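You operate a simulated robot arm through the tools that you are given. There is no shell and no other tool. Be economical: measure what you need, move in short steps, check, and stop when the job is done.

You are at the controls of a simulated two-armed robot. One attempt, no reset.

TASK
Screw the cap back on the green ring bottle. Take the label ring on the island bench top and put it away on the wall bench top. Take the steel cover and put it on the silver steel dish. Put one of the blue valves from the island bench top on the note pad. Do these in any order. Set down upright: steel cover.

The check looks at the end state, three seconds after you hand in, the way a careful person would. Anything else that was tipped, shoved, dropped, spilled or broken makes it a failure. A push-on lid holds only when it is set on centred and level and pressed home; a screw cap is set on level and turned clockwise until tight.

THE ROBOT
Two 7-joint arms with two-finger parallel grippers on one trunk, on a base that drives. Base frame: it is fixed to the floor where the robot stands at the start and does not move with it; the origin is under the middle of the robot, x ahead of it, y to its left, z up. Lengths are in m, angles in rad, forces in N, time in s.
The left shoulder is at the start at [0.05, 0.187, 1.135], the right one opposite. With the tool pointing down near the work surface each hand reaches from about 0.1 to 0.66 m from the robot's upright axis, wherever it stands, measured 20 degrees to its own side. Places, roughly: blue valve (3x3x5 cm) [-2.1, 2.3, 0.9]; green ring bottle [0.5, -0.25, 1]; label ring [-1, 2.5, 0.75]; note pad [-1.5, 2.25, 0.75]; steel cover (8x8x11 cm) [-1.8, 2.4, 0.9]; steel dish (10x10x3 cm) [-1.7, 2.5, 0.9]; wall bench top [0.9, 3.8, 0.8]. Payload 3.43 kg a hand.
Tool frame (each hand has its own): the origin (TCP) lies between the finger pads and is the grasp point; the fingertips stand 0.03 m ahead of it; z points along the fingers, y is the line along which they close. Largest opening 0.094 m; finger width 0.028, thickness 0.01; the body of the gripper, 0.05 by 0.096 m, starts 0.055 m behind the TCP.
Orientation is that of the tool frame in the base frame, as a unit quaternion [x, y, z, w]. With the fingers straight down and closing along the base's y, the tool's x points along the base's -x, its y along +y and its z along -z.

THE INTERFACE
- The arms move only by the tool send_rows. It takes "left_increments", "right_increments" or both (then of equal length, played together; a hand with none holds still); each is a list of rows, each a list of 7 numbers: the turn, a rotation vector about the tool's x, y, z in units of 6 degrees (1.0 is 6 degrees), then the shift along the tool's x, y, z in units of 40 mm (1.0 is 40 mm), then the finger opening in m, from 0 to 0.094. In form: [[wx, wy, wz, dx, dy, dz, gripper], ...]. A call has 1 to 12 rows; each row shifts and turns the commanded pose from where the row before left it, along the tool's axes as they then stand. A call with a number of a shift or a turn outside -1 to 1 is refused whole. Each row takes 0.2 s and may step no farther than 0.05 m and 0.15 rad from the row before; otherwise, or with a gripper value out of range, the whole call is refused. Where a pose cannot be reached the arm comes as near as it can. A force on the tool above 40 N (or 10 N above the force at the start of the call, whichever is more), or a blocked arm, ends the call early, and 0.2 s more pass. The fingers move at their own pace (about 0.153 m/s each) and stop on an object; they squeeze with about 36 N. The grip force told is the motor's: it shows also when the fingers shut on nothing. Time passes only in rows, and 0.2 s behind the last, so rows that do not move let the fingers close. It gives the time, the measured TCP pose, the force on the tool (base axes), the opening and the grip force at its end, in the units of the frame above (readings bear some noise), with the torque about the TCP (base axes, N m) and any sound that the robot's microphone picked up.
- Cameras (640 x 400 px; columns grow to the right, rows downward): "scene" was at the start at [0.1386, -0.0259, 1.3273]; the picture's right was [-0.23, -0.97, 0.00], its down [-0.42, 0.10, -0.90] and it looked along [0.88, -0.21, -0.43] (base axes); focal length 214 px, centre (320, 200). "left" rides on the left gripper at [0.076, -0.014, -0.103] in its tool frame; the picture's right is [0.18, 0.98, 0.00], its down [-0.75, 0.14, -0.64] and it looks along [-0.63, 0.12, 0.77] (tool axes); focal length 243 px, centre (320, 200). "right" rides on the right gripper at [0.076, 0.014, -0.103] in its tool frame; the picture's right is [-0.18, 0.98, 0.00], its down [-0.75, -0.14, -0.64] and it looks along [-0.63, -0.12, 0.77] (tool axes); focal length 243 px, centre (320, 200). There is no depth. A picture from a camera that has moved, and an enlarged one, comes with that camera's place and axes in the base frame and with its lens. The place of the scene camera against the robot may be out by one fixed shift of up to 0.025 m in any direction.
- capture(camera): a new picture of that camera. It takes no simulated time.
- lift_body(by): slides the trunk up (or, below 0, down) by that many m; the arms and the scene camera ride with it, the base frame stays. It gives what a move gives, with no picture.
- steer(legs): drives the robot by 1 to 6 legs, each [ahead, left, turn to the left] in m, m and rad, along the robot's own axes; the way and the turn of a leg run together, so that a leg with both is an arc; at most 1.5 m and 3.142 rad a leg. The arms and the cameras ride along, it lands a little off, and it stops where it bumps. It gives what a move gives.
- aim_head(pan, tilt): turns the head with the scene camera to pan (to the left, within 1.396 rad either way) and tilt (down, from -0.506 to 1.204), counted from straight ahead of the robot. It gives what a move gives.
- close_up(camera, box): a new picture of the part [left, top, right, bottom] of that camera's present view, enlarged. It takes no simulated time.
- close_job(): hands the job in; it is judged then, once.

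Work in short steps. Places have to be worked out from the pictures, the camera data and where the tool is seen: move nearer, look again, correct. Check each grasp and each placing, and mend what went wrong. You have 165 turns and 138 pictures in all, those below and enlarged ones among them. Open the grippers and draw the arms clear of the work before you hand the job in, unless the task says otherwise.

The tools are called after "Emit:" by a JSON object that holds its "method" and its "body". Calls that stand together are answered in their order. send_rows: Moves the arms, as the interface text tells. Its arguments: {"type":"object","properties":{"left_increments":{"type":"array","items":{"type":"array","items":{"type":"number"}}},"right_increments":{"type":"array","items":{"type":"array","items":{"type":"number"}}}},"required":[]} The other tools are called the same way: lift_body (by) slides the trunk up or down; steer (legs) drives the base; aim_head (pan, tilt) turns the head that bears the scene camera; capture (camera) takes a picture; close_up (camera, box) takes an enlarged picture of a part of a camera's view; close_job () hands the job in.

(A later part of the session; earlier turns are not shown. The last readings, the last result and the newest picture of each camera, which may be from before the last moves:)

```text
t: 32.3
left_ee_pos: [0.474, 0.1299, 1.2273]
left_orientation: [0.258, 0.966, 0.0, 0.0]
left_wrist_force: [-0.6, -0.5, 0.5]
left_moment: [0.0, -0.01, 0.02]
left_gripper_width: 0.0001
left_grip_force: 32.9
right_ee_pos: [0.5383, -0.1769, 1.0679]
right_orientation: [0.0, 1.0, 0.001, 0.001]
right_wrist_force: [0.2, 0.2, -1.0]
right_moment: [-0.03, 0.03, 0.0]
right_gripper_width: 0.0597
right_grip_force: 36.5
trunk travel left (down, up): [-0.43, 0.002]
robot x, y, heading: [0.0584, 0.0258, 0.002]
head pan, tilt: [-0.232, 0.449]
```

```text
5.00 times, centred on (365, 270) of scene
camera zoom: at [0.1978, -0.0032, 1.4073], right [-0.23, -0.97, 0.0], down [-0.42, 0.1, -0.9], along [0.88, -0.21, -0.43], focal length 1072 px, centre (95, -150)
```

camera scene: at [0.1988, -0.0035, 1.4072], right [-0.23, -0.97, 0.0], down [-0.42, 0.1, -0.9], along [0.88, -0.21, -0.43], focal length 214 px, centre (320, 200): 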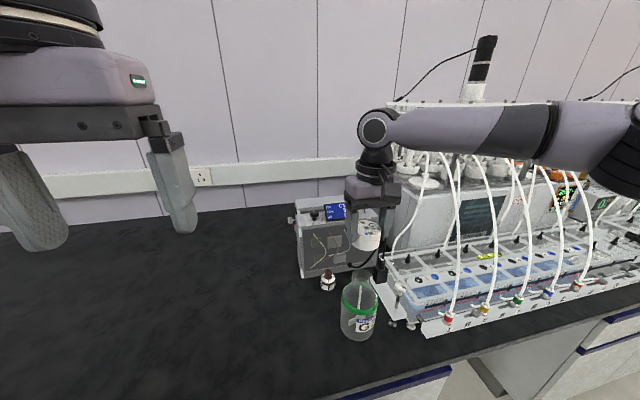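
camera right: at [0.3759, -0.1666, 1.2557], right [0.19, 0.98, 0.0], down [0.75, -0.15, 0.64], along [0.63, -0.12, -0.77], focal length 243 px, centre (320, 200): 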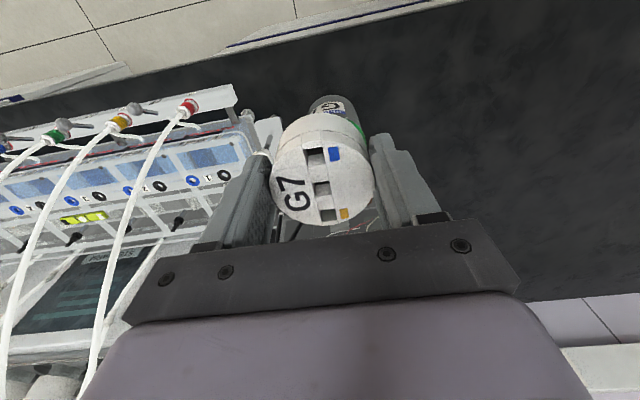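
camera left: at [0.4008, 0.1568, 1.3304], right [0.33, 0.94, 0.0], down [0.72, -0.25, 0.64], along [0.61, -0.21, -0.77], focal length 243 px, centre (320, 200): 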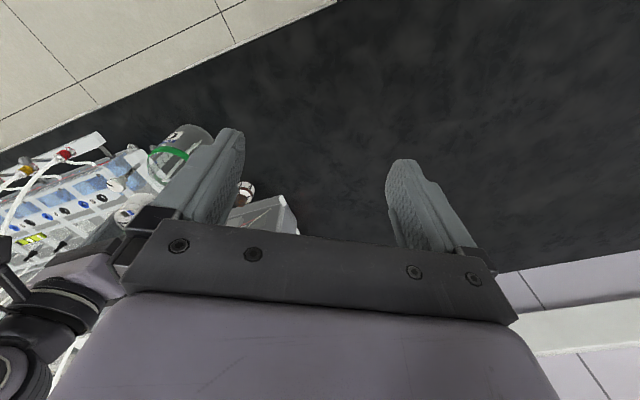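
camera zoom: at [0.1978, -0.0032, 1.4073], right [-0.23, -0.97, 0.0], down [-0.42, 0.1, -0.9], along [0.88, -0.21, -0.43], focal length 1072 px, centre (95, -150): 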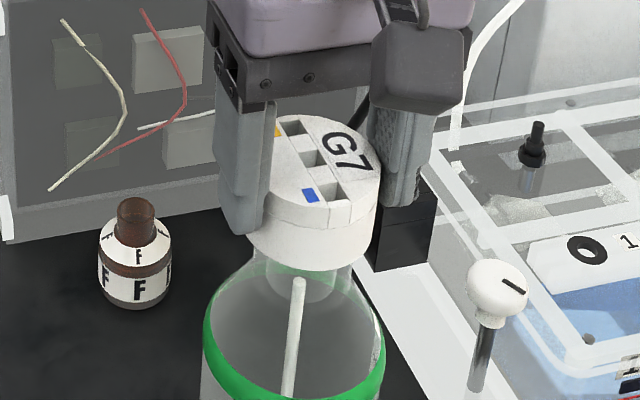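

Looks aligned. Lower gently in small steps watching the vertical force.

Emit:
{"method": "send_rows", "body": {"right_increments": [[0, 0, 0, -0.04, 0.02, 0.12, 0.04], [0, 0, 0, 0, 0, 0.12, 0.04]]}}

Emit:
{"method": "send_rows", "body": {"right_increments": [[0, 0, 0, 0, 0, 0.12, 0.04], [0, 0, 0, 0, 0, 0.12, 0.04]]}}

```text
t: 32.9
left_ee_pos: [0.4711, 0.1313, 1.2279]
left_orientation: [0.258, 0.966, -0.001, 0.003]
left_wrist_force: [0.0, 0.0, 0.5]
left_moment: [0.02, -0.01, -0.02]
left_gripper_width: 0.0001
left_grip_force: 32.9
right_ee_pos: [0.5396, -0.1756, 1.0647]
right_orientation: [0.002, 1.0, 0.003, 0.007]
right_wrist_force: [-3.5, -6.0, 36.3]
right_moment: [0.1, 0.41, 0.08]
right_gripper_width: 0.06
right_grip_force: 35.6
trunk travel left (down, up): [-0.43, 0.002]
robot x, y, heading: [0.0571, 0.0243, 0.004]
head pan, tilt: [-0.232, 0.449]
```

```text
t: 33.3
left_ee_pos: [0.4737, 0.1302, 1.2258]
left_orientation: [0.258, 0.966, 0.001, 0.001]
left_wrist_force: [0.4, 0.2, -0.4]
left_moment: [0.01, 0.03, -0.01]
left_gripper_width: 0.0001
left_grip_force: 33.3
right_ee_pos: [0.5428, -0.1759, 1.0637]
right_orientation: [0.002, 1.0, 0.003, 0.009]
right_wrist_force: [-5.9, -2.8, 20.0]
right_moment: [-0.32, 0.44, -0.03]
right_gripper_width: 0.06
right_grip_force: 35.8
trunk travel left (down, up): [-0.43, 0.002]
robot x, y, heading: [0.0587, 0.0237, 0.0]
head pan, tilt: [-0.232, 0.449]
stopped in row 1 (right hand): the force on the tool passed its limit at 50 N (the readings are from after the stop); the commanded pose is now the measured one
```

Contact on the rim at TCP z≈1.064. I check the picture before turning.

Emit:
{"method": "close_up", "body": {"camera": "scene", "box": [325, 240, 405, 340]}}

Emit:
{"method": "close_up", "body": {"camera": "left", "box": [120, 110, 220, 210]}}

```text
4.00 times, centred on (365, 290) of scene
camera zoom: at [0.1966, -0.0031, 1.4072], right [-0.23, -0.97, 0.0], down [-0.42, 0.1, -0.9], along [0.88, -0.21, -0.43], focal length 858 px, centre (140, -160)
```

zoom: 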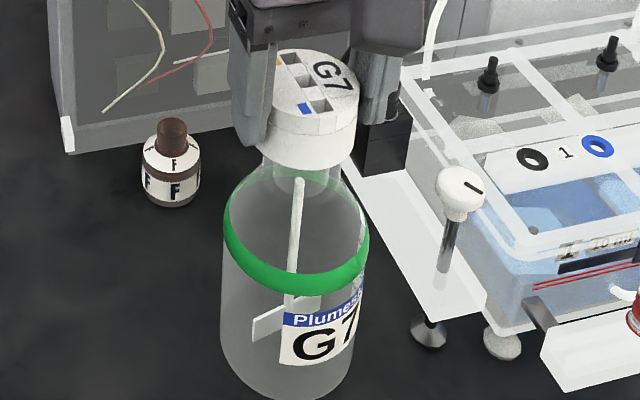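

```text
4.00 times, centred on (170, 160) of left
camera zoom: at [0.3998, 0.1565, 1.3304], right [0.33, 0.94, 0.0], down [0.72, -0.25, 0.64], along [0.61, -0.21, -0.77], focal length 970 px, centre (920, 360)
```

zoom: 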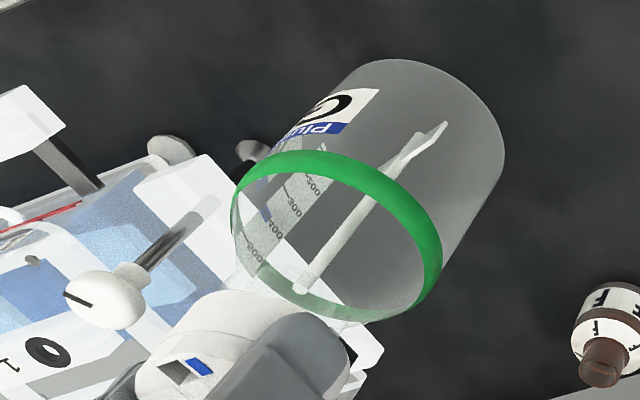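

Well aligned. Start turning clockwise (+wz) in a short batch and watch force/torque.

Emit:
{"method": "send_rows", "body": {"right_increments": [[0, 0, 1, 0, 0, 0, 0.04], [0, 0, 1, 0, 0, 0, 0.04], [0, 0, 1, 0, 0, 0, 0.04], [0, 0, 1, 0, 0, 0, 0.04], [0, 0, 1, 0, 0, 0, 0.04]]}}

```text
t: 34.5
left_ee_pos: [0.4734, 0.1315, 1.2278]
left_orientation: [0.258, 0.966, 0.0, 0.002]
left_wrist_force: [0.3, 0.3, -0.1]
left_moment: [0.01, 0.03, -0.01]
left_gripper_width: 0.0
left_grip_force: 33.0
right_ee_pos: [0.5423, -0.1718, 1.0625]
right_orientation: [0.26, 0.965, 0.007, 0.009]
right_wrist_force: [-1.8, 3.6, 22.9]
right_moment: [0.37, 0.0, 0.21]
right_gripper_width: 0.06
right_grip_force: 35.7
trunk travel left (down, up): [-0.43, 0.002]
robot x, y, heading: [0.0572, 0.0226, -0.003]
head pan, tilt: [-0.232, 0.449]
```

Check whether the bottle itself turns.

Emit:
{"method": "close_up", "body": {"camera": "scene", "box": [325, 240, 405, 340]}}

```text
4.00 times, centred on (365, 290) of scene
camera zoom: at [0.1955, -0.0018, 1.4077], right [-0.23, -0.97, 0.0], down [-0.42, 0.1, -0.9], along [0.88, -0.21, -0.43], focal length 858 px, centre (140, -160)
```

zoom: 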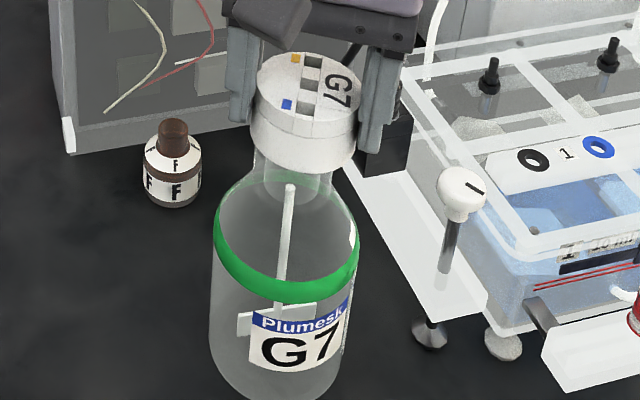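

The bottle turned and shifted a few mm: the cap isn't engaged, misaligned by ~4–5 mm. I lift off by 15 mm and remeasure.

Emit:
{"method": "send_rows", "body": {"right_increments": [[0, 0, 0, 0, 0, -0.2, 0.04], [0, 0, 0, 0, 0, -0.3, 0.04]]}}

Emit:
{"method": "close_up", "body": {"camera": "scene", "box": [325, 230, 405, 330]}}

Emit:
{"method": "close_up", "body": {"camera": "left", "box": [120, 110, 220, 210]}}

```text
t: 35.1
left_ee_pos: [0.475, 0.13, 1.2277]
left_orientation: [0.258, 0.966, -0.001, 0.0]
left_wrist_force: [0.6, 0.0, -1.2]
left_moment: [-0.02, 0.02, 0.01]
left_gripper_width: 0.0
left_grip_force: 32.9
right_ee_pos: [0.5408, -0.1741, 1.0794]
right_orientation: [0.261, 0.965, 0.004, 0.006]
right_wrist_force: [0.9, -0.6, -0.1]
right_moment: [0.0, 0.03, -0.01]
right_gripper_width: 0.06
right_grip_force: 36.4
trunk travel left (down, up): [-0.43, 0.002]
robot x, y, heading: [0.0581, 0.0253, 0.003]
head pan, tilt: [-0.232, 0.449]
```

```text
4.00 times, centred on (365, 280) of scene
camera zoom: at [0.1975, -0.003, 1.4071], right [-0.23, -0.97, 0.0], down [-0.42, 0.1, -0.9], along [0.88, -0.21, -0.43], focal length 858 px, centre (140, -120)
```

zoom: 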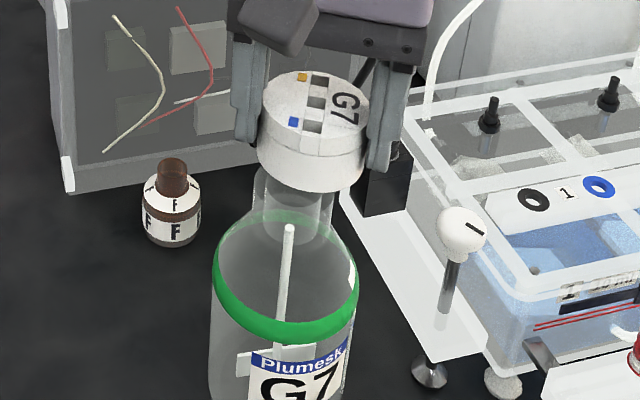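

```text
4.00 times, centred on (170, 160) of left
camera zoom: at [0.4005, 0.1567, 1.3303], right [0.33, 0.94, 0.0], down [0.72, -0.25, 0.64], along [0.61, -0.21, -0.77], focal length 970 px, centre (920, 360)
```

zoom: 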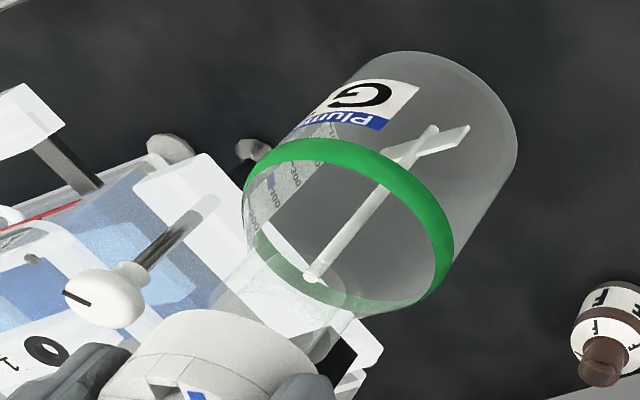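

The bottle is now about 6–8 mm to the left (+y) of the cap. Shift the cap +y by 6 mm and remeasure.

Emit:
{"method": "send_rows", "body": {"right_increments": [[0, 0, 0, 0.076, 0.13, 0, 0.04]]}}

Emit:
{"method": "close_up", "body": {"camera": "scene", "box": [325, 230, 405, 330]}}

Emit:
{"method": "close_up", "body": {"camera": "left", "box": [100, 120, 220, 240]}}

```text
t: 35.5
left_ee_pos: [0.4742, 0.1308, 1.2261]
left_orientation: [0.258, 0.966, -0.002, 0.0]
left_wrist_force: [0.6, 0.2, -0.6]
left_moment: [0.0, 0.02, 0.02]
left_gripper_width: 0.0002
left_grip_force: 33.3
right_ee_pos: [0.5436, -0.1674, 1.0808]
right_orientation: [0.26, 0.965, 0.004, 0.006]
right_wrist_force: [-0.8, 0.4, 0.3]
right_moment: [-0.04, 0.01, -0.01]
right_gripper_width: 0.0599
right_grip_force: 35.9
trunk travel left (down, up): [-0.43, 0.002]
robot x, y, heading: [0.0571, 0.0218, 0.002]
head pan, tilt: [-0.232, 0.449]
```

```text
4.00 times, centred on (365, 280) of scene
camera zoom: at [0.1979, -0.0032, 1.4073], right [-0.23, -0.97, 0.0], down [-0.42, 0.1, -0.9], along [0.88, -0.21, -0.43], focal length 858 px, centre (140, -120)
```

zoom: 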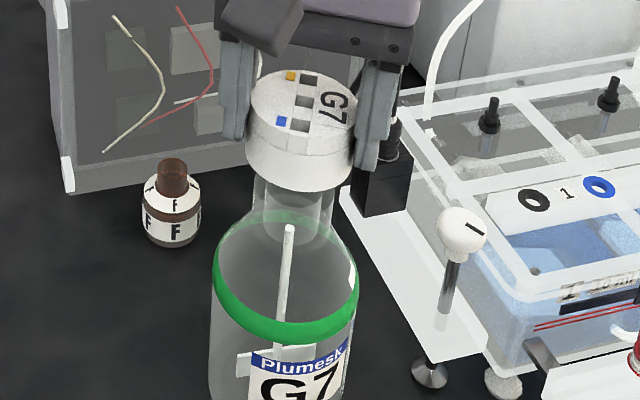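

```text
3.33 times, centred on (160, 180) of left
camera zoom: at [0.4009, 0.1565, 1.3304], right [0.33, 0.94, 0.0], down [0.72, -0.25, 0.64], along [0.61, -0.21, -0.77], focal length 809 px, centre (853, 267)
```

zoom: 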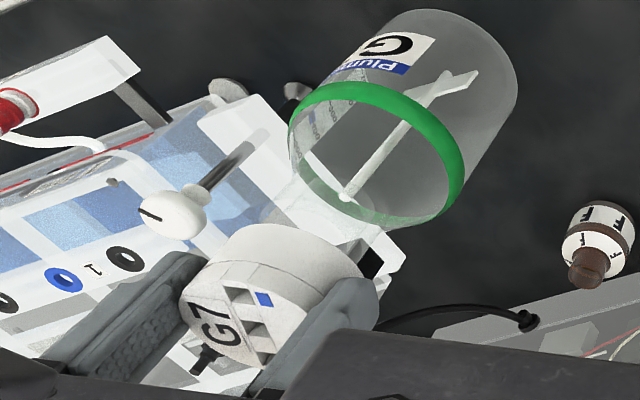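

Nearly centred; I add 2 mm in +y and correct the 0.8° tilt, then lower gently.

Emit:
{"method": "send_rows", "body": {"right_increments": [[0.104, 0.09, 0, 0.025, 0.043, 0, 0.04], [0, 0, 0, 0, 0, 0.2, 0.04], [0, 0, 0, 0, 0, 0.15, 0.04]]}}

```text
t: 36.3
left_ee_pos: [0.474, 0.1308, 1.2269]
left_orientation: [0.258, 0.966, 0.0, 0.0]
left_wrist_force: [0.0, 0.1, -0.1]
left_moment: [0.02, 0.01, -0.04]
left_gripper_width: 0.0
left_grip_force: 33.6
right_ee_pos: [0.5423, -0.1664, 1.0673]
right_orientation: [0.26, 0.966, 0.001, 0.001]
right_wrist_force: [-0.7, 0.7, 0.2]
right_moment: [0.01, 0.02, 0.0]
right_gripper_width: 0.0601
right_grip_force: 35.8
trunk travel left (down, up): [-0.43, 0.002]
robot x, y, heading: [0.0548, 0.0232, 0.0]
head pan, tilt: [-0.232, 0.449]
```

Lower further in 2 mm rows.

Emit:
{"method": "send_rows", "body": {"right_increments": [[0, 0, 0, 0, 0, 0.05, 0.04], [0, 0, 0, 0, 0, 0.05, 0.04]]}}

Emit:
{"method": "send_rows", "body": {"right_increments": [[0, 0, 0, 0, 0, 0.05, 0.04]]}}

```text
t: 36.9
left_ee_pos: [0.4749, 0.1304, 1.2267]
left_orientation: [0.259, 0.966, 0.0, 0.0]
left_wrist_force: [0.1, -0.3, 0.7]
left_moment: [0.01, 0.02, 0.01]
left_gripper_width: 0.0002
left_grip_force: 33.3
right_ee_pos: [0.5424, -0.1674, 1.0636]
right_orientation: [0.26, 0.966, 0.002, 0.002]
right_wrist_force: [0.1, -1.2, 2.2]
right_moment: [-0.07, 0.04, -0.02]
right_gripper_width: 0.06
right_grip_force: 35.5
trunk travel left (down, up): [-0.43, 0.002]
robot x, y, heading: [0.0598, 0.017, 0.0]
head pan, tilt: [-0.232, 0.449]
```

```text
t: 37.3
left_ee_pos: [0.4738, 0.1314, 1.2282]
left_orientation: [0.258, 0.966, 0.001, 0.001]
left_wrist_force: [0.1, 0.2, 0.1]
left_moment: [-0.01, 0.0, 0.01]
left_gripper_width: 0.0
left_grip_force: 32.7
right_ee_pos: [0.5424, -0.1686, 1.0622]
right_orientation: [0.261, 0.965, 0.003, 0.003]
right_wrist_force: [0.6, -1.8, 13.4]
right_moment: [-0.28, 0.17, 0.03]
right_gripper_width: 0.0597
right_grip_force: 36.2
trunk travel left (down, up): [-0.43, 0.002]
robot x, y, heading: [0.0587, 0.0225, -0.003]
head pan, tilt: [-0.232, 0.449]
```

Light contact at the same height, likely thread start against thread start. I turn with only light pressure.

Emit:
{"method": "send_rows", "body": {"right_increments": [[0, 0, 1, 0, 0, -0.015, 0.04], [0, 0, 1, 0, 0, 0, 0.04], [0, 0, 1, 0, 0, 0, 0.04], [0, 0, 1, 0, 0, 0, 0.04]]}}

Emit:
{"method": "close_up", "body": {"camera": "scene", "box": [325, 230, 405, 330]}}

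```text
t: 38.3
left_ee_pos: [0.4722, 0.1305, 1.229]
left_orientation: [0.258, 0.966, 0.0, 0.0]
left_wrist_force: [-0.6, -0.2, -0.1]
left_moment: [0.0, -0.03, 0.01]
left_gripper_width: 0.0
left_grip_force: 32.9
right_ee_pos: [0.541, -0.1681, 1.0646]
right_orientation: [0.457, 0.889, 0.004, 0.002]
right_wrist_force: [-0.5, -9.0, 29.4]
right_moment: [-0.58, 0.67, 0.19]
right_gripper_width: 0.0597
right_grip_force: 35.4
trunk travel left (down, up): [-0.43, 0.002]
robot x, y, heading: [0.0587, 0.0194, -0.001]
head pan, tilt: [-0.232, 0.449]
```

```text
4.00 times, centred on (365, 280) of scene
camera zoom: at [0.1951, -0.0035, 1.4079], right [-0.23, -0.97, 0.0], down [-0.42, 0.1, -0.9], along [0.88, -0.21, -0.43], focal length 858 px, centre (140, -120)
```

zoom: 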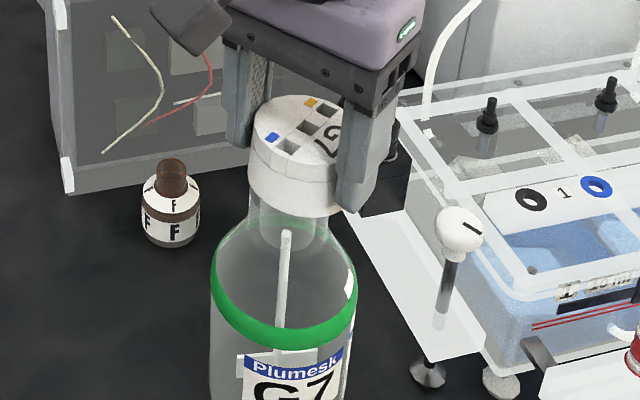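

Contact point reads at the cap's -x side, suggesting the cap is too far in +x. I lift a little and check from the left camera at higher zoom.

Emit:
{"method": "send_rows", "body": {"right_increments": [[0, 0, 0, 0, 0, -0.2, 0.04]]}}

Emit:
{"method": "close_up", "body": {"camera": "left", "box": [110, 120, 210, 220]}}

Emit:
{"method": "close_up", "body": {"camera": "scene", "box": [340, 240, 390, 310]}}

```text
t: 38.7
left_ee_pos: [0.4759, 0.1327, 1.2255]
left_orientation: [0.258, 0.966, 0.0, -0.001]
left_wrist_force: [-0.9, 0.1, 0.3]
left_moment: [-0.03, -0.02, 0.02]
left_gripper_width: 0.0
left_grip_force: 33.3
right_ee_pos: [0.543, -0.1673, 1.066]
right_orientation: [0.456, 0.89, 0.0, -0.003]
right_wrist_force: [0.1, 0.1, -1.5]
right_moment: [0.02, 0.0, 0.01]
right_gripper_width: 0.0598
right_grip_force: 36.2
trunk travel left (down, up): [-0.43, 0.002]
robot x, y, heading: [0.0559, 0.0235, 0.004]
head pan, tilt: [-0.232, 0.449]
```

```text
4.00 times, centred on (160, 170) of left
camera zoom: at [0.4013, 0.1569, 1.3297], right [0.33, 0.94, 0.0], down [0.72, -0.25, 0.64], along [0.61, -0.21, -0.77], focal length 970 px, centre (960, 320)
```

zoom: 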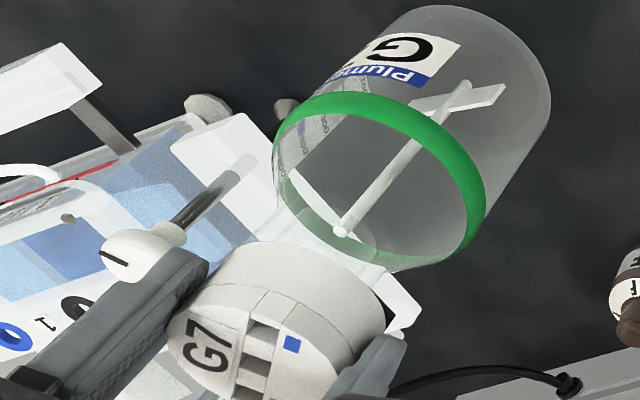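

```text
5.71 times, centred on (365, 275) of scene
camera zoom: at [0.1983, -0.0029, 1.4066], right [-0.23, -0.97, 0.0], down [-0.42, 0.1, -0.9], along [0.88, -0.21, -0.43], focal length 1226 px, centre (63, -229)
```

zoom: 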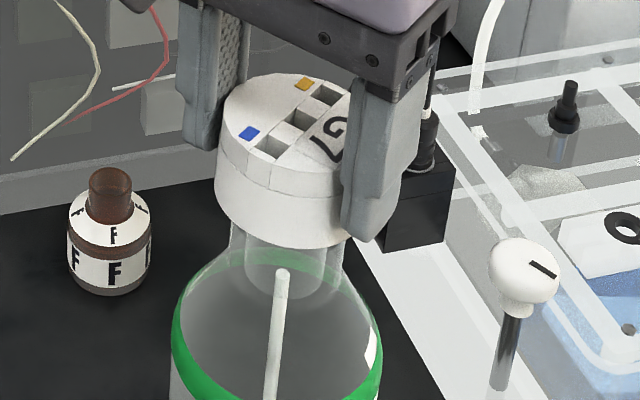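

Views say the cap is about 3 mm too far in +x. Correct and lower gently.

Emit:
{"method": "send_rows", "body": {"right_increments": [[0, 0, 0, 0.056, -0.052, 0, 0.04], [0, 0, 0, 0, 0, 0.05, 0.04], [0, 0, 0, 0, 0, 0.05, 0.04]]}}

Emit:
{"method": "send_rows", "body": {"right_increments": [[0, 0, 0, 0, 0, 0.05, 0.04]]}}

```text
t: 39.5
left_ee_pos: [0.4742, 0.1293, 1.2272]
left_orientation: [0.258, 0.966, 0.0, 0.0]
left_wrist_force: [-0.1, -0.3, -0.3]
left_moment: [-0.03, 0.05, 0.01]
left_gripper_width: 0.0002
left_grip_force: 33.4
right_ee_pos: [0.5399, -0.1673, 1.0661]
right_orientation: [0.455, 0.89, 0.001, 0.001]
right_wrist_force: [0.0, 0.8, 0.1]
right_moment: [0.05, -0.01, -0.04]
right_gripper_width: 0.0599
right_grip_force: 36.2
trunk travel left (down, up): [-0.43, 0.002]
robot x, y, heading: [0.0598, 0.0213, -0.0]
head pan, tilt: [-0.232, 0.449]
```

```text
t: 39.9
left_ee_pos: [0.4753, 0.1302, 1.2255]
left_orientation: [0.258, 0.966, 0.0, -0.001]
left_wrist_force: [0.0, 0.6, 0.3]
left_moment: [-0.01, 0.02, -0.01]
left_gripper_width: 0.0
left_grip_force: 33.3
right_ee_pos: [0.5398, -0.1668, 1.0637]
right_orientation: [0.455, 0.89, 0.002, 0.0]
right_wrist_force: [-0.5, -0.5, 1.9]
right_moment: [-0.04, 0.04, -0.02]
right_gripper_width: 0.06
right_grip_force: 35.8
trunk travel left (down, up): [-0.43, 0.002]
robot x, y, heading: [0.0613, 0.0219, -0.001]
head pan, tilt: [-0.232, 0.449]
```

One more small step down.

Emit:
{"method": "send_rows", "body": {"right_increments": [[0, 0, 0, 0, 0, 0.04, 0.04]]}}

```text
t: 40.3
left_ee_pos: [0.4756, 0.1316, 1.2275]
left_orientation: [0.258, 0.966, 0.0, 0.0]
left_wrist_force: [-0.7, -0.3, 0.0]
left_moment: [0.01, -0.01, 0.04]
left_gripper_width: 0.0
left_grip_force: 33.0
right_ee_pos: [0.5395, -0.1658, 1.0632]
right_orientation: [0.457, 0.89, 0.002, 0.002]
right_wrist_force: [0.8, -2.0, 10.0]
right_moment: [-0.2, 0.17, 0.04]
right_gripper_width: 0.0599
right_grip_force: 36.2
trunk travel left (down, up): [-0.43, 0.002]
robot x, y, heading: [0.0553, 0.021, 0.001]
head pan, tilt: [-0.232, 0.449]
```

Contact again at the (-x,-y) side. I lift 2 mm, shift 3 mm along tool -y (that direction), and lower again.

Emit:
{"method": "send_rows", "body": {"right_increments": [[0, 0, 0, 0, 0, -0.06, 0.04], [0, 0, 0, 0, -0.075, 0, 0.04], [0, 0, 0, 0, 0, 0.05, 0.04], [0, 0, 0, 0, 0, 0.05, 0.04]]}}

```text
t: 41.3
left_ee_pos: [0.4729, 0.1308, 1.2276]
left_orientation: [0.258, 0.966, 0.0, 0.002]
left_wrist_force: [-0.3, -0.2, 0.4]
left_moment: [0.0, 0.02, 0.0]
left_gripper_width: 0.0
left_grip_force: 32.6
right_ee_pos: [0.5369, -0.167, 1.0651]
right_orientation: [0.456, 0.89, 0.003, 0.004]
right_wrist_force: [3.5, -1.2, 22.0]
right_moment: [-0.33, 0.31, 0.09]
right_gripper_width: 0.0598
right_grip_force: 35.5
trunk travel left (down, up): [-0.43, 0.002]
robot x, y, heading: [0.0557, 0.0212, 0.001]
head pan, tilt: [-0.232, 0.449]
```

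I lift 6 mm and use the right hand camera itself, which is rigid to the cap, to judge the bottle offset.

Emit:
{"method": "send_rows", "body": {"right_increments": [[0, 0, 0, 0, 0, -0.2, 0.04]]}}

Emit:
{"method": "close_up", "body": {"camera": "right", "box": [220, 60, 420, 260]}}

Emit:
{"method": "close_up", "body": {"camera": "left", "box": [135, 140, 205, 210]}}

```text
t: 41.7
left_ee_pos: [0.4756, 0.1302, 1.2268]
left_orientation: [0.257, 0.966, 0.0, 0.0]
left_wrist_force: [0.6, 0.9, 0.2]
left_moment: [-0.05, 0.04, -0.01]
left_gripper_width: 0.0
left_grip_force: 33.0
right_ee_pos: [0.5366, -0.1684, 1.0657]
right_orientation: [0.456, 0.89, -0.001, -0.001]
right_wrist_force: [-0.3, 0.4, -0.8]
right_moment: [-0.03, -0.01, 0.0]
right_gripper_width: 0.0602
right_grip_force: 35.9
trunk travel left (down, up): [-0.43, 0.002]
robot x, y, heading: [0.0606, 0.0209, -0.001]
head pan, tilt: [-0.232, 0.449]
```

```text
2.00 times, centred on (320, 160) of right
camera zoom: at [0.5041, -0.0989, 1.1686], right [0.91, 0.43, 0.0], down [0.33, -0.69, 0.64], along [0.27, -0.58, -0.77], focal length 485 px, centre (320, 280)
```

zoom: 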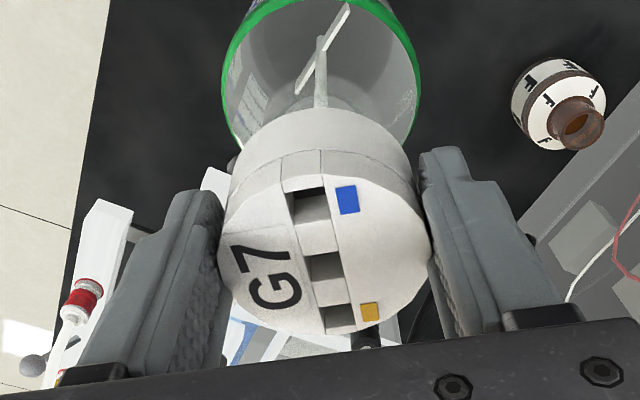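

```text
5.71 times, centred on (170, 175) of left
camera zoom: at [0.4011, 0.1562, 1.33], right [0.33, 0.94, 0.0], down [0.72, -0.25, 0.64], along [0.61, -0.21, -0.77], focal length 1386 px, centre (1177, 343)
```

zoom: 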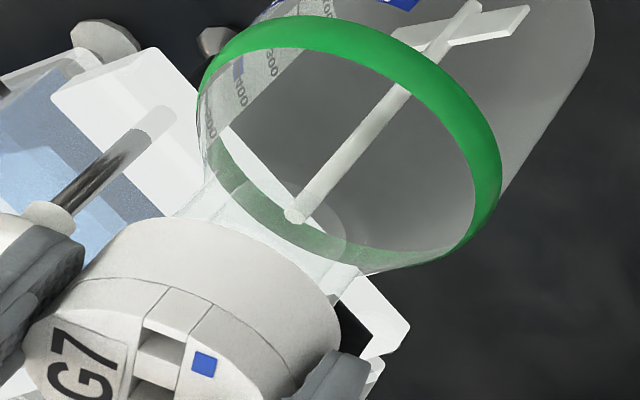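

Right camera shows good centring along its lateral direction. Check the other direction with the scene camera.

Emit:
{"method": "close_up", "body": {"camera": "scene", "box": [340, 240, 390, 310]}}

```text
5.71 times, centred on (365, 275) of scene
camera zoom: at [0.1981, -0.0035, 1.4068], right [-0.23, -0.97, 0.0], down [-0.42, 0.1, -0.9], along [0.88, -0.21, -0.43], focal length 1226 px, centre (63, -229)
```

zoom: 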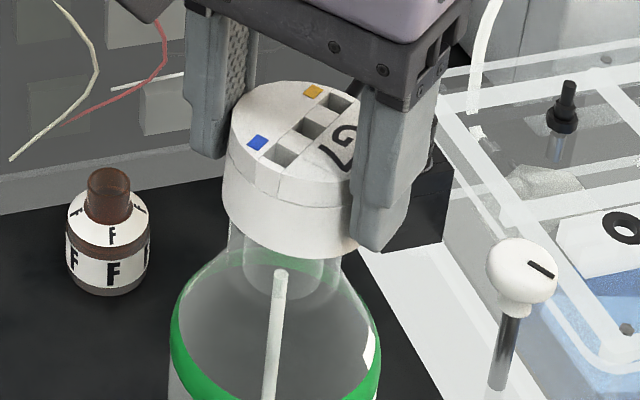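

Bottle is ~4 mm to +y of the cap while the other direction is fine. Shift by (-0.0024, +0.005) and verify.

Emit:
{"method": "send_rows", "body": {"right_increments": [[0, 0, 0, 0.137, 0.024, -0.1, 0.04]]}}

Emit:
{"method": "close_up", "body": {"camera": "right", "box": [220, 60, 420, 260]}}

Emit:
{"method": "close_up", "body": {"camera": "scene", "box": [340, 240, 390, 310]}}

```text
t: 42.1
left_ee_pos: [0.4746, 0.1303, 1.2257]
left_orientation: [0.257, 0.966, 0.0, 0.0]
left_wrist_force: [-0.6, -0.5, -0.5]
left_moment: [-0.02, 0.04, -0.05]
left_gripper_width: 0.0001
left_grip_force: 33.2
right_ee_pos: [0.5341, -0.1627, 1.0722]
right_orientation: [0.456, 0.89, 0.001, -0.001]
right_wrist_force: [0.1, 0.1, 0.1]
right_moment: [-0.01, -0.02, 0.01]
right_gripper_width: 0.0602
right_grip_force: 36.0
trunk travel left (down, up): [-0.43, 0.002]
robot x, y, heading: [0.0568, 0.0225, -0.003]
head pan, tilt: [-0.232, 0.449]
```

```text
2.00 times, centred on (320, 160) of right
camera zoom: at [0.5016, -0.0934, 1.1748], right [0.91, 0.43, 0.0], down [0.33, -0.69, 0.64], along [0.27, -0.58, -0.77], focal length 485 px, centre (320, 280)
```

zoom: 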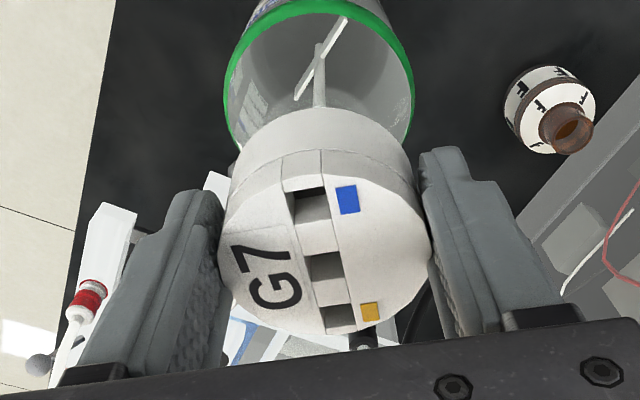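

```text
5.71 times, centred on (365, 275) of scene
camera zoom: at [0.1978, -0.0033, 1.4072], right [-0.23, -0.97, 0.0], down [-0.42, 0.1, -0.9], along [0.88, -0.21, -0.43], focal length 1226 px, centre (63, -229)
```

zoom: 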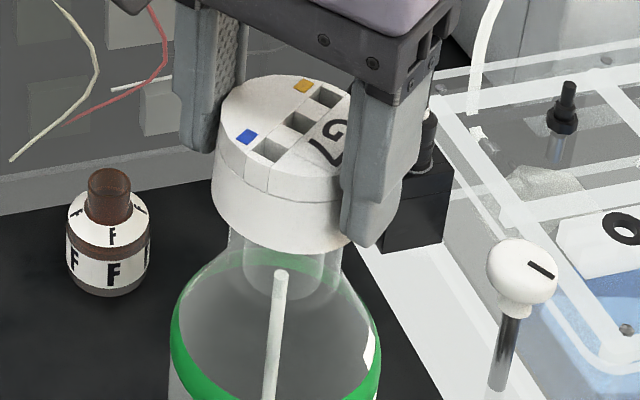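

Within ~2 mm both ways; apply a last small correction and lower.

Emit:
{"method": "send_rows", "body": {"right_increments": [[0, 0, 0, 0.01, -0.045, 0, 0.04], [0, 0, 0, 0, 0, 0.12, 0.04], [0, 0, 0, 0, 0, 0.1, 0.04]]}}

Emit:
{"method": "send_rows", "body": {"right_increments": [[0, 0, 0, 0, 0, 0.06, 0.04]]}}

```text
t: 42.9
left_ee_pos: [0.4744, 0.131, 1.2268]
left_orientation: [0.259, 0.966, 0.0, 0.0]
left_wrist_force: [-0.6, 0.5, 0.2]
left_moment: [0.0, 0.04, 0.01]
left_gripper_width: 0.0001
left_grip_force: 33.4
right_ee_pos: [0.533, -0.164, 1.0647]
right_orientation: [0.456, 0.89, 0.001, 0.0]
right_wrist_force: [0.3, -0.1, -0.6]
right_moment: [0.0, -0.01, 0.01]
right_gripper_width: 0.0601
right_grip_force: 35.9
trunk travel left (down, up): [-0.43, 0.002]
robot x, y, heading: [0.058, 0.0214, -0.003]
head pan, tilt: [-0.232, 0.449]
```

```text
t: 43.3
left_ee_pos: [0.4749, 0.1307, 1.2262]
left_orientation: [0.258, 0.966, 0.0, -0.001]
left_wrist_force: [0.2, 0.0, -0.4]
left_moment: [-0.01, -0.02, -0.02]
left_gripper_width: 0.0
left_grip_force: 32.8
right_ee_pos: [0.5332, -0.164, 1.0616]
right_orientation: [0.455, 0.89, 0.0, 0.0]
right_wrist_force: [1.1, -0.3, -0.5]
right_moment: [-0.02, 0.0, 0.01]
right_gripper_width: 0.0598
right_grip_force: 36.2
trunk travel left (down, up): [-0.43, 0.002]
robot x, y, heading: [0.0624, 0.0253, -0.001]
head pan, tilt: [-0.232, 0.449]
```

Lower than before with no contact now. Keep going down gently.

Emit:
{"method": "send_rows", "body": {"right_increments": [[0, 0, 0, 0, 0, 0.06, 0.04]]}}

Emit:
{"method": "send_rows", "body": {"right_increments": [[0, 0, 0, 0, 0, 0.06, 0.04]]}}

```text
t: 43.7
left_ee_pos: [0.4747, 0.1298, 1.2277]
left_orientation: [0.258, 0.966, 0.0, 0.0]
left_wrist_force: [-1.2, 0.2, 0.4]
left_moment: [0.02, -0.03, -0.01]
left_gripper_width: 0.0
left_grip_force: 32.9
right_ee_pos: [0.5354, -0.1644, 1.0588]
right_orientation: [0.456, 0.89, 0.001, -0.001]
right_wrist_force: [-0.2, 0.5, -0.8]
right_moment: [0.01, -0.01, 0.03]
right_gripper_width: 0.06
right_grip_force: 36.1
trunk travel left (down, up): [-0.43, 0.002]
robot x, y, heading: [0.0574, 0.0257, -0.0]
head pan, tilt: [-0.232, 0.449]
```

```text
t: 44.1
left_ee_pos: [0.4739, 0.13, 1.2267]
left_orientation: [0.259, 0.966, 0.0, 0.0]
left_wrist_force: [-0.1, 0.5, 0.0]
left_moment: [-0.03, 0.01, -0.02]
left_gripper_width: 0.0001
left_grip_force: 32.7
right_ee_pos: [0.5334, -0.1637, 1.0569]
right_orientation: [0.455, 0.89, 0.0, 0.001]
right_wrist_force: [-0.1, -0.1, -0.2]
right_moment: [-0.02, 0.04, 0.02]
right_gripper_width: 0.0597
right_grip_force: 35.7
trunk travel left (down, up): [-0.43, 0.002]
robot x, y, heading: [0.0584, 0.0208, 0.002]
head pan, tilt: [-0.232, 0.449]
```

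The cap is sliding over the neck. Continue.

Emit:
{"method": "send_rows", "body": {"right_increments": [[0, 0, 0, 0, 0, 0.06, 0.04], [0, 0, 0, 0, 0, 0.06, 0.04]]}}

Emit:
{"method": "send_rows", "body": {"right_increments": [[0, 0, 0, 0, 0, 0.06, 0.04]]}}

```text
t: 44.7
left_ee_pos: [0.472, 0.1315, 1.2271]
left_orientation: [0.258, 0.966, 0.0, 0.001]
left_wrist_force: [-0.6, -0.1, -0.2]
left_moment: [0.03, -0.03, -0.03]
left_gripper_width: 0.0001
left_grip_force: 32.4
right_ee_pos: [0.5329, -0.1635, 1.0558]
right_orientation: [0.455, 0.89, 0.003, 0.003]
right_wrist_force: [0.2, -2.4, 19.6]
right_moment: [-1.27, -0.4, -0.04]
right_gripper_width: 0.0599
right_grip_force: 36.1
trunk travel left (down, up): [-0.43, 0.002]
robot x, y, heading: [0.0597, 0.0243, -0.001]
head pan, tilt: [-0.232, 0.449]
```

```text
t: 45.1
left_ee_pos: [0.472, 0.1313, 1.2287]
left_orientation: [0.258, 0.966, -0.001, 0.001]
left_wrist_force: [-0.6, -0.1, 0.5]
left_moment: [-0.03, -0.01, -0.01]
left_gripper_width: 0.0
left_grip_force: 33.6
right_ee_pos: [0.532, -0.1618, 1.0546]
right_orientation: [0.456, 0.89, 0.005, 0.004]
right_wrist_force: [-1.2, 0.7, 33.2]
right_moment: [-1.2, -0.22, 0.0]
right_gripper_width: 0.0598
right_grip_force: 35.9
trunk travel left (down, up): [-0.43, 0.002]
robot x, y, heading: [0.0582, 0.0182, -0.004]
head pan, tilt: [-0.232, 0.449]
```

Contact now, but the torque suggests a contact well to the -y side of the TCP — perhaps the gripper touching the black plug. I look.

Emit:
{"method": "capture", "body": {"camera": "scene"}}

Emit:
{"method": "close_up", "body": {"camera": "scene", "box": [330, 170, 430, 310]}}

Emit:
{"method": "close_up", "body": {"camera": "left", "box": [40, 110, 220, 290]}}

```text
92 pictures are left
camera scene: at [0.1947, -0.0016, 1.4082], right [-0.23, -0.97, 0.0], down [-0.42, 0.1, -0.9], along [0.88, -0.21, -0.43], focal length 214 px, centre (320, 200)
```

scene: 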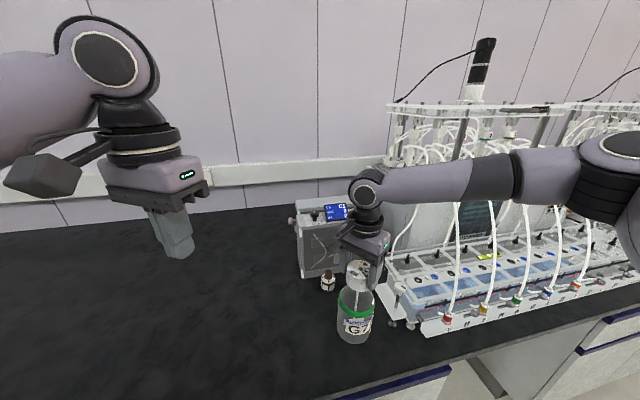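

```text
2.86 times, centred on (380, 240) of scene
camera zoom: at [0.1947, -0.0016, 1.4082], right [-0.23, -0.97, 0.0], down [-0.42, 0.1, -0.9], along [0.88, -0.21, -0.43], focal length 613 px, centre (149, 86)
```

zoom: 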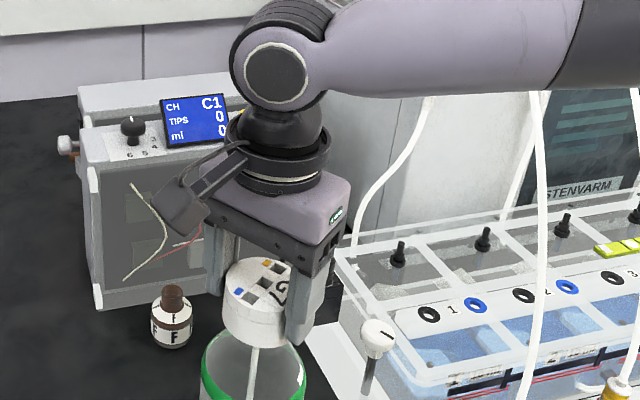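

```text
2.22 times, centred on (130, 200) of left
camera zoom: at [0.3979, 0.158, 1.3317], right [0.33, 0.94, 0.0], down [0.72, -0.25, 0.64], along [0.61, -0.21, -0.76], focal length 539 px, centre (742, 200)
```

zoom: 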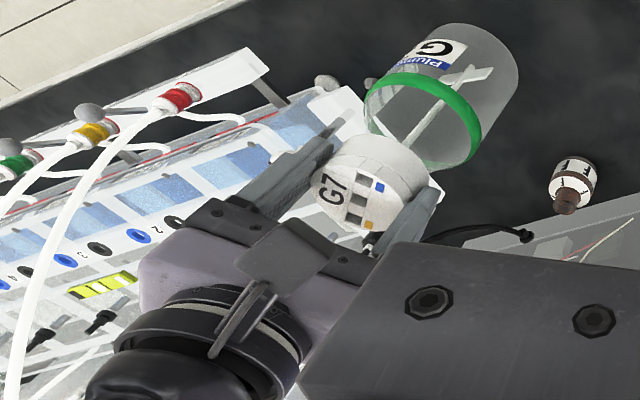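

The cap is 7 mm down over the rim, likely at the thread start. I ease pressure and see if the moment vanishes.

Emit:
{"method": "send_rows", "body": {"right_increments": [[0, 0, 0, 0, 0, -0.04, 0.04], [0, 0, 0, 0, 0, 0, 0.04]]}}

```text
t: 45.7
left_ee_pos: [0.4727, 0.132, 1.227]
left_orientation: [0.258, 0.966, -0.001, 0.002]
left_wrist_force: [0.0, 0.2, -0.2]
left_moment: [-0.01, 0.03, 0.02]
left_gripper_width: 0.0
left_grip_force: 33.0
right_ee_pos: [0.5316, -0.1619, 1.0541]
right_orientation: [0.454, 0.891, 0.003, 0.003]
right_wrist_force: [-2.2, 3.4, 24.6]
right_moment: [-0.36, -0.45, 0.01]
right_gripper_width: 0.0598
right_grip_force: 35.8
trunk travel left (down, up): [-0.43, 0.002]
robot x, y, heading: [0.0619, 0.0239, -0.002]
head pan, tilt: [-0.232, 0.449]
```

Moment is now within the cap radius. Turn clockwise.

Emit:
{"method": "send_rows", "body": {"right_increments": [[0, 0, 1, 0, 0, -0.02, 0.04], [0, 0, 1, 0, 0, 0, 0.04], [0, 0, 1, 0, 0, 0, 0.04], [0, 0, 1, 0, 0, 0, 0.04]]}}

Emit:
{"method": "close_up", "body": {"camera": "scene", "box": [330, 230, 410, 350]}}

```text
t: 46.7
left_ee_pos: [0.4734, 0.1321, 1.2278]
left_orientation: [0.258, 0.966, -0.001, 0.001]
left_wrist_force: [-0.5, -0.3, 0.4]
left_moment: [-0.02, 0.04, -0.01]
left_gripper_width: 0.0001
left_grip_force: 32.9
right_ee_pos: [0.534, -0.1621, 1.0548]
right_orientation: [0.631, 0.776, 0.004, 0.002]
right_wrist_force: [1.7, 6.2, 21.6]
right_moment: [0.23, -0.18, 0.04]
right_gripper_width: 0.0599
right_grip_force: 36.4
trunk travel left (down, up): [-0.43, 0.002]
robot x, y, heading: [0.0598, 0.0231, 0.001]
head pan, tilt: [-0.232, 0.449]
```

```text
3.33 times, centred on (370, 290) of scene
camera zoom: at [0.196, -0.0017, 1.4076], right [-0.23, -0.97, 0.0], down [-0.42, 0.1, -0.9], along [0.88, -0.21, -0.43], focal length 715 px, centre (153, -100)
```

zoom: 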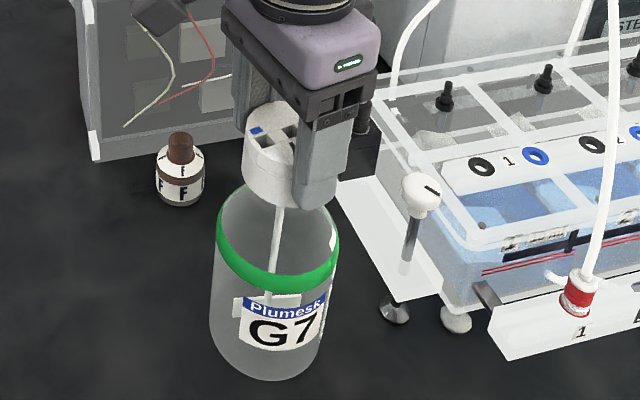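

Cap turns while the bottle stays. Continue turning.

Emit:
{"method": "send_rows", "body": {"right_increments": [[0, 0, 1, 0, 0, 0, 0.04], [0, 0, 1, 0, 0, 0, 0.04], [0, 0, 1, 0, 0, 0, 0.04], [0, 0, 1, 0, 0, 0, 0.04], [0, 0, 1, 0, 0, 0, 0.04], [0, 0, 1, 0, 0, 0, 0.04], [0, 0, 1, 0, 0, 0, 0.04], [0, 0, 1, 0, 0, 0, 0.04]]}}

Emit:
{"method": "close_up", "body": {"camera": "scene", "box": [330, 230, 410, 350]}}

```text
t: 48.5
left_ee_pos: [0.4746, 0.1302, 1.2268]
left_orientation: [0.258, 0.966, -0.001, 0.002]
left_wrist_force: [0.8, -0.1, 0.4]
left_moment: [0.03, -0.01, 0.01]
left_gripper_width: 0.0003
left_grip_force: 32.6
right_ee_pos: [0.5401, -0.1903, 1.0547]
right_orientation: [0.891, 0.453, -0.001, -0.003]
right_wrist_force: [-0.7, 2.8, 6.6]
right_moment: [0.24, 0.34, -0.07]
right_gripper_width: 0.0599
right_grip_force: 36.1
right hand out of reach, approached as far as the arm can: row 8
trunk travel left (down, up): [-0.43, 0.002]
robot x, y, heading: [0.0563, 0.0235, -0.003]
head pan, tilt: [-0.232, 0.449]
```

```text
3.33 times, centred on (370, 290) of scene
camera zoom: at [0.1971, -0.0035, 1.4071], right [-0.23, -0.97, 0.0], down [-0.42, 0.1, -0.9], along [0.88, -0.21, -0.43], focal length 715 px, centre (153, -100)
```

zoom: 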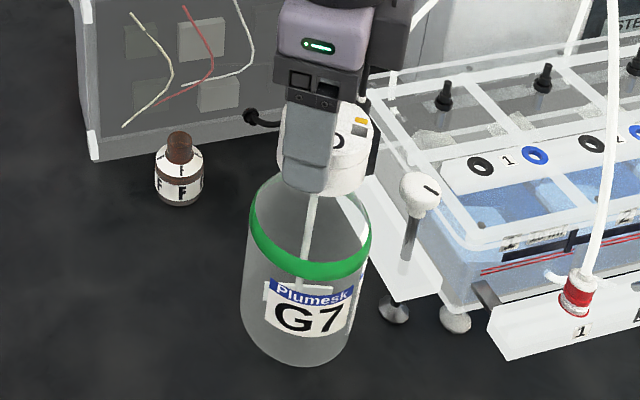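

Reach limit at ~125° yaw slid everything ~27 mm, bottle still upright. I release, rise, unwind, and remeasure for a regrasp.

Emit:
{"method": "send_rows", "body": {"right_increments": [[0, 0, 0, 0, 0, 0, 0.094], [0, 0, 0, 0, 0, 0, 0.094], [0, 0, 0, 0, 0, -0.7, 0.094], [0, 0, 0, 0, 0, -0.8, 0.094]]}}

Emit:
{"method": "send_rows", "body": {"right_increments": [[0, 0, -1, 0, 0, 0, 0.094], [0, 0, -1, 0, 0, 0, 0.094], [0, 0, -1, 0, 0, 0, 0.094], [0, 0, -1, 0, 0, 0, 0.094], [0, 0, -1, 0, 0, 0, 0.094], [0, 0, -1, 0, 0, 0, 0.094], [0, 0, -1, 0, 0, 0, 0.094], [0, 0, -1, 0, 0, 0, 0.094], [0, 0, -1, 0, 0, 0, 0.094], [0, 0, -1, 0, 0, 0, 0.094], [0, 0, -1, 0, 0, 0, 0.094], [0, 0, -1, 0, 0, 0, 0.094]]}}

Emit:
{"method": "send_rows", "body": {"right_increments": [[0, 0, -1, 0, 0, 0, 0.094], [0, 0, -1, 0, 0, 0, 0.094], [0, 0, -1, 0, 0, 0, 0.094], [0, 0, -1, 0, 0, 0, 0.094], [0, 0, -1, 0, 0, 0, 0.094], [0, 0, -1, 0, 0, 0, 0.094], [0, 0, -1, 0, 0, 0, 0.094], [0, 0, -1, 0, 0, 0, 0.094], [0, 0, -1, 0, 0, 0, 0.094]]}}

Emit:
{"method": "capture", "body": {"camera": "right"}}

Emit:
{"method": "close_up", "body": {"camera": "scene", "box": [330, 220, 410, 340]}}

```text
t: 49.5
left_ee_pos: [0.4751, 0.131, 1.2269]
left_orientation: [0.259, 0.966, 0.0, 0.001]
left_wrist_force: [-0.1, 0.0, 0.8]
left_moment: [0.01, -0.01, 0.0]
left_gripper_width: 0.0
left_grip_force: 33.2
right_ee_pos: [0.5422, -0.1899, 1.1139]
right_orientation: [0.892, 0.452, 0.0, 0.0]
right_wrist_force: [-0.3, 0.0, 0.2]
right_moment: [0.01, -0.01, 0.02]
right_gripper_width: 0.0943
right_grip_force: 0.1
trunk travel left (down, up): [-0.43, 0.002]
robot x, y, heading: [0.0574, 0.023, -0.002]
head pan, tilt: [-0.232, 0.449]
```

```text
t: 52.1
left_ee_pos: [0.4739, 0.1303, 1.2273]
left_orientation: [0.259, 0.966, 0.001, 0.001]
left_wrist_force: [1.2, 0.7, 0.5]
left_moment: [0.02, 0.03, 0.04]
left_gripper_width: 0.0001
left_grip_force: 33.0
right_ee_pos: [0.5408, -0.19, 1.1162]
right_orientation: [0.455, 0.891, 0.001, 0.0]
right_wrist_force: [0.2, 0.1, -0.3]
right_moment: [0.01, -0.01, -0.03]
right_gripper_width: 0.0941
right_grip_force: 0.0
trunk travel left (down, up): [-0.43, 0.002]
robot x, y, heading: [0.06, 0.022, 0.004]
head pan, tilt: [-0.232, 0.449]
```

```text
t: 54.1
left_ee_pos: [0.4745, 0.1307, 1.2275]
left_orientation: [0.258, 0.966, 0.0, 0.001]
left_wrist_force: [-0.6, -0.1, 0.2]
left_moment: [0.03, -0.03, 0.0]
left_gripper_width: 0.0
left_grip_force: 33.3
right_ee_pos: [0.5421, -0.1905, 1.1163]
right_orientation: [0.0, 1.0, 0.001, 0.0]
right_wrist_force: [0.0, 0.1, 0.3]
right_moment: [-0.01, -0.01, 0.01]
right_gripper_width: 0.0941
right_grip_force: 0.2
trunk travel left (down, up): [-0.43, 0.002]
robot x, y, heading: [0.0595, 0.0237, -0.001]
head pan, tilt: [-0.232, 0.449]
```

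```text
87 pictures are left
camera right: at [0.465, -0.1766, 1.2178], right [0.19, 0.98, 0.0], down [0.75, -0.14, 0.64], along [0.63, -0.12, -0.77], focal length 243 px, centre (320, 200)
```

right: 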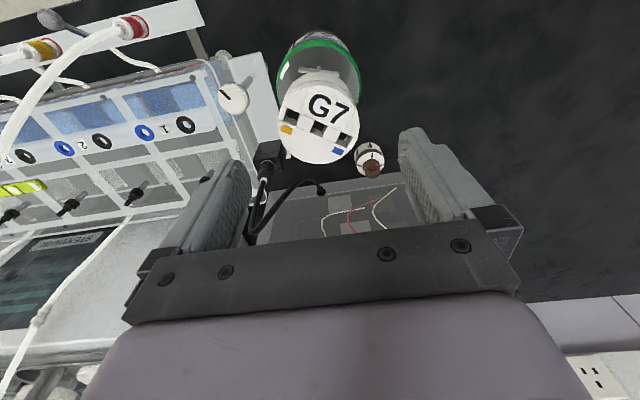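

```text
3.33 times, centred on (370, 280) of scene
camera zoom: at [0.1978, -0.0033, 1.4073], right [-0.23, -0.97, 0.0], down [-0.42, 0.1, -0.9], along [0.88, -0.21, -0.43], focal length 715 px, centre (153, -67)
```

zoom: 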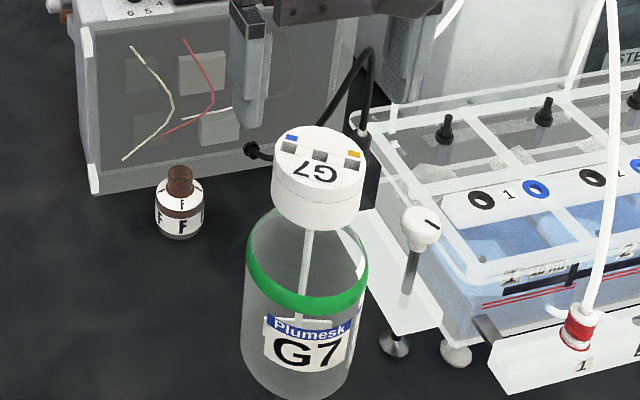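

Cap sits on the neck at about (0.535, -0.190). I unwind a further 60° counter-clockwise to gain turning range.

Emit:
{"method": "send_rows", "body": {"right_increments": [[0, 0, -1, 0, 0, 0, 0.094], [0, 0, -1, 0, 0, 0, 0.094], [0, 0, -1, 0, 0, 0, 0.094], [0, 0, -1, 0, 0, 0, 0.094], [0, 0, -1, 0, 0, 0, 0.094], [0, 0, -1, 0, 0, 0, 0.094], [0, 0, -1, 0, 0, 0, 0.094], [0, 0, -1, 0, 0, 0, 0.094], [0, 0, -1, 0, 0, 0, 0.094], [0, 0, -1, 0, 0, 0, 0.094]]}}

Emit:
{"method": "close_up", "body": {"camera": "right", "box": [220, 40, 420, 240]}}

```text
t: 56.3
left_ee_pos: [0.4748, 0.1311, 1.2274]
left_orientation: [0.258, 0.966, 0.001, 0.0]
left_wrist_force: [1.2, 0.7, -1.0]
left_moment: [0.0, 0.01, -0.02]
left_gripper_width: 0.0
left_grip_force: 33.7
right_ee_pos: [0.5413, -0.1903, 1.1162]
right_orientation: [-0.5, 0.866, 0.0, 0.0]
right_wrist_force: [0.3, -0.1, -0.7]
right_moment: [-0.01, 0.01, 0.0]
right_gripper_width: 0.0939
right_grip_force: 0.1
trunk travel left (down, up): [-0.43, 0.002]
robot x, y, heading: [0.0557, 0.0208, 0.005]
head pan, tilt: [-0.232, 0.449]
```

```text
2.00 times, centred on (320, 140) of right
camera zoom: at [0.4902, -0.25, 1.2175], right [-0.76, 0.65, 0.0], down [0.5, 0.58, 0.64], along [0.42, 0.49, -0.77], focal length 485 px, centre (320, 320)
```

zoom: 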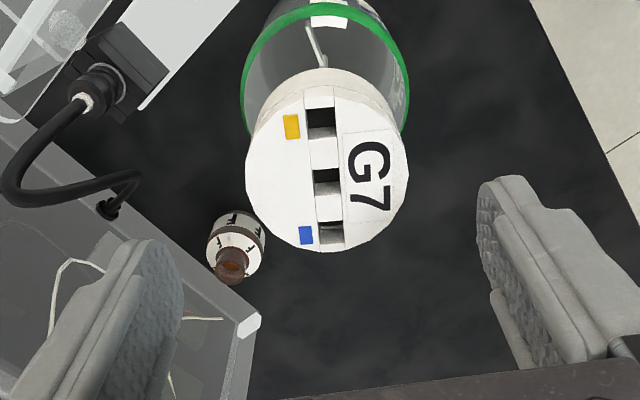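

Cap at (0.5345, -0.192). Centre the hand, descend and grip.

Emit:
{"method": "send_rows", "body": {"right_increments": [[0, 0, 0, 0.125, 0.115, 0.3, 0.094], [0, 0, 0, 0, 0, 0.6, 0.094], [0, 0, 0, 0, 0, 0.6, 0.094], [0, 0, 0, 0, 0, 0, 0.05], [0, 0, 0, 0, 0, 0, 0.05], [0, 0, 0, 0, 0, 0, 0.05]]}}

Emit:
{"method": "close_up", "body": {"camera": "scene", "box": [330, 220, 410, 340]}}

```text
t: 57.7
left_ee_pos: [0.4757, 0.1313, 1.2265]
left_orientation: [0.259, 0.966, 0.0, 0.0]
left_wrist_force: [-0.1, -0.7, 1.1]
left_moment: [-0.01, -0.02, 0.01]
left_gripper_width: 0.0001
left_grip_force: 33.2
right_ee_pos: [0.5358, -0.1914, 1.0567]
right_orientation: [-0.499, 0.867, 0.0, 0.001]
right_wrist_force: [0.6, -0.1, 0.7]
right_moment: [-0.04, -0.07, 0.01]
right_gripper_width: 0.0598
right_grip_force: 36.4
trunk travel left (down, up): [-0.43, 0.002]
robot x, y, heading: [0.0608, 0.0205, -0.003]
head pan, tilt: [-0.232, 0.449]
```

```text
3.33 times, centred on (370, 280) of scene
camera zoom: at [0.1979, -0.0033, 1.4073], right [-0.23, -0.97, 0.0], down [-0.42, 0.1, -0.9], along [0.88, -0.21, -0.43], focal length 715 px, centre (153, -67)
```

zoom: 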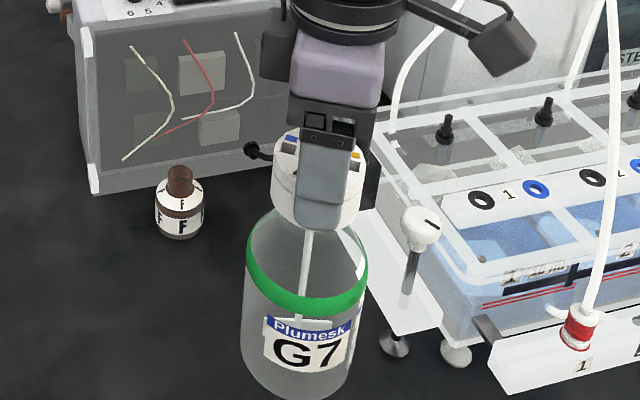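

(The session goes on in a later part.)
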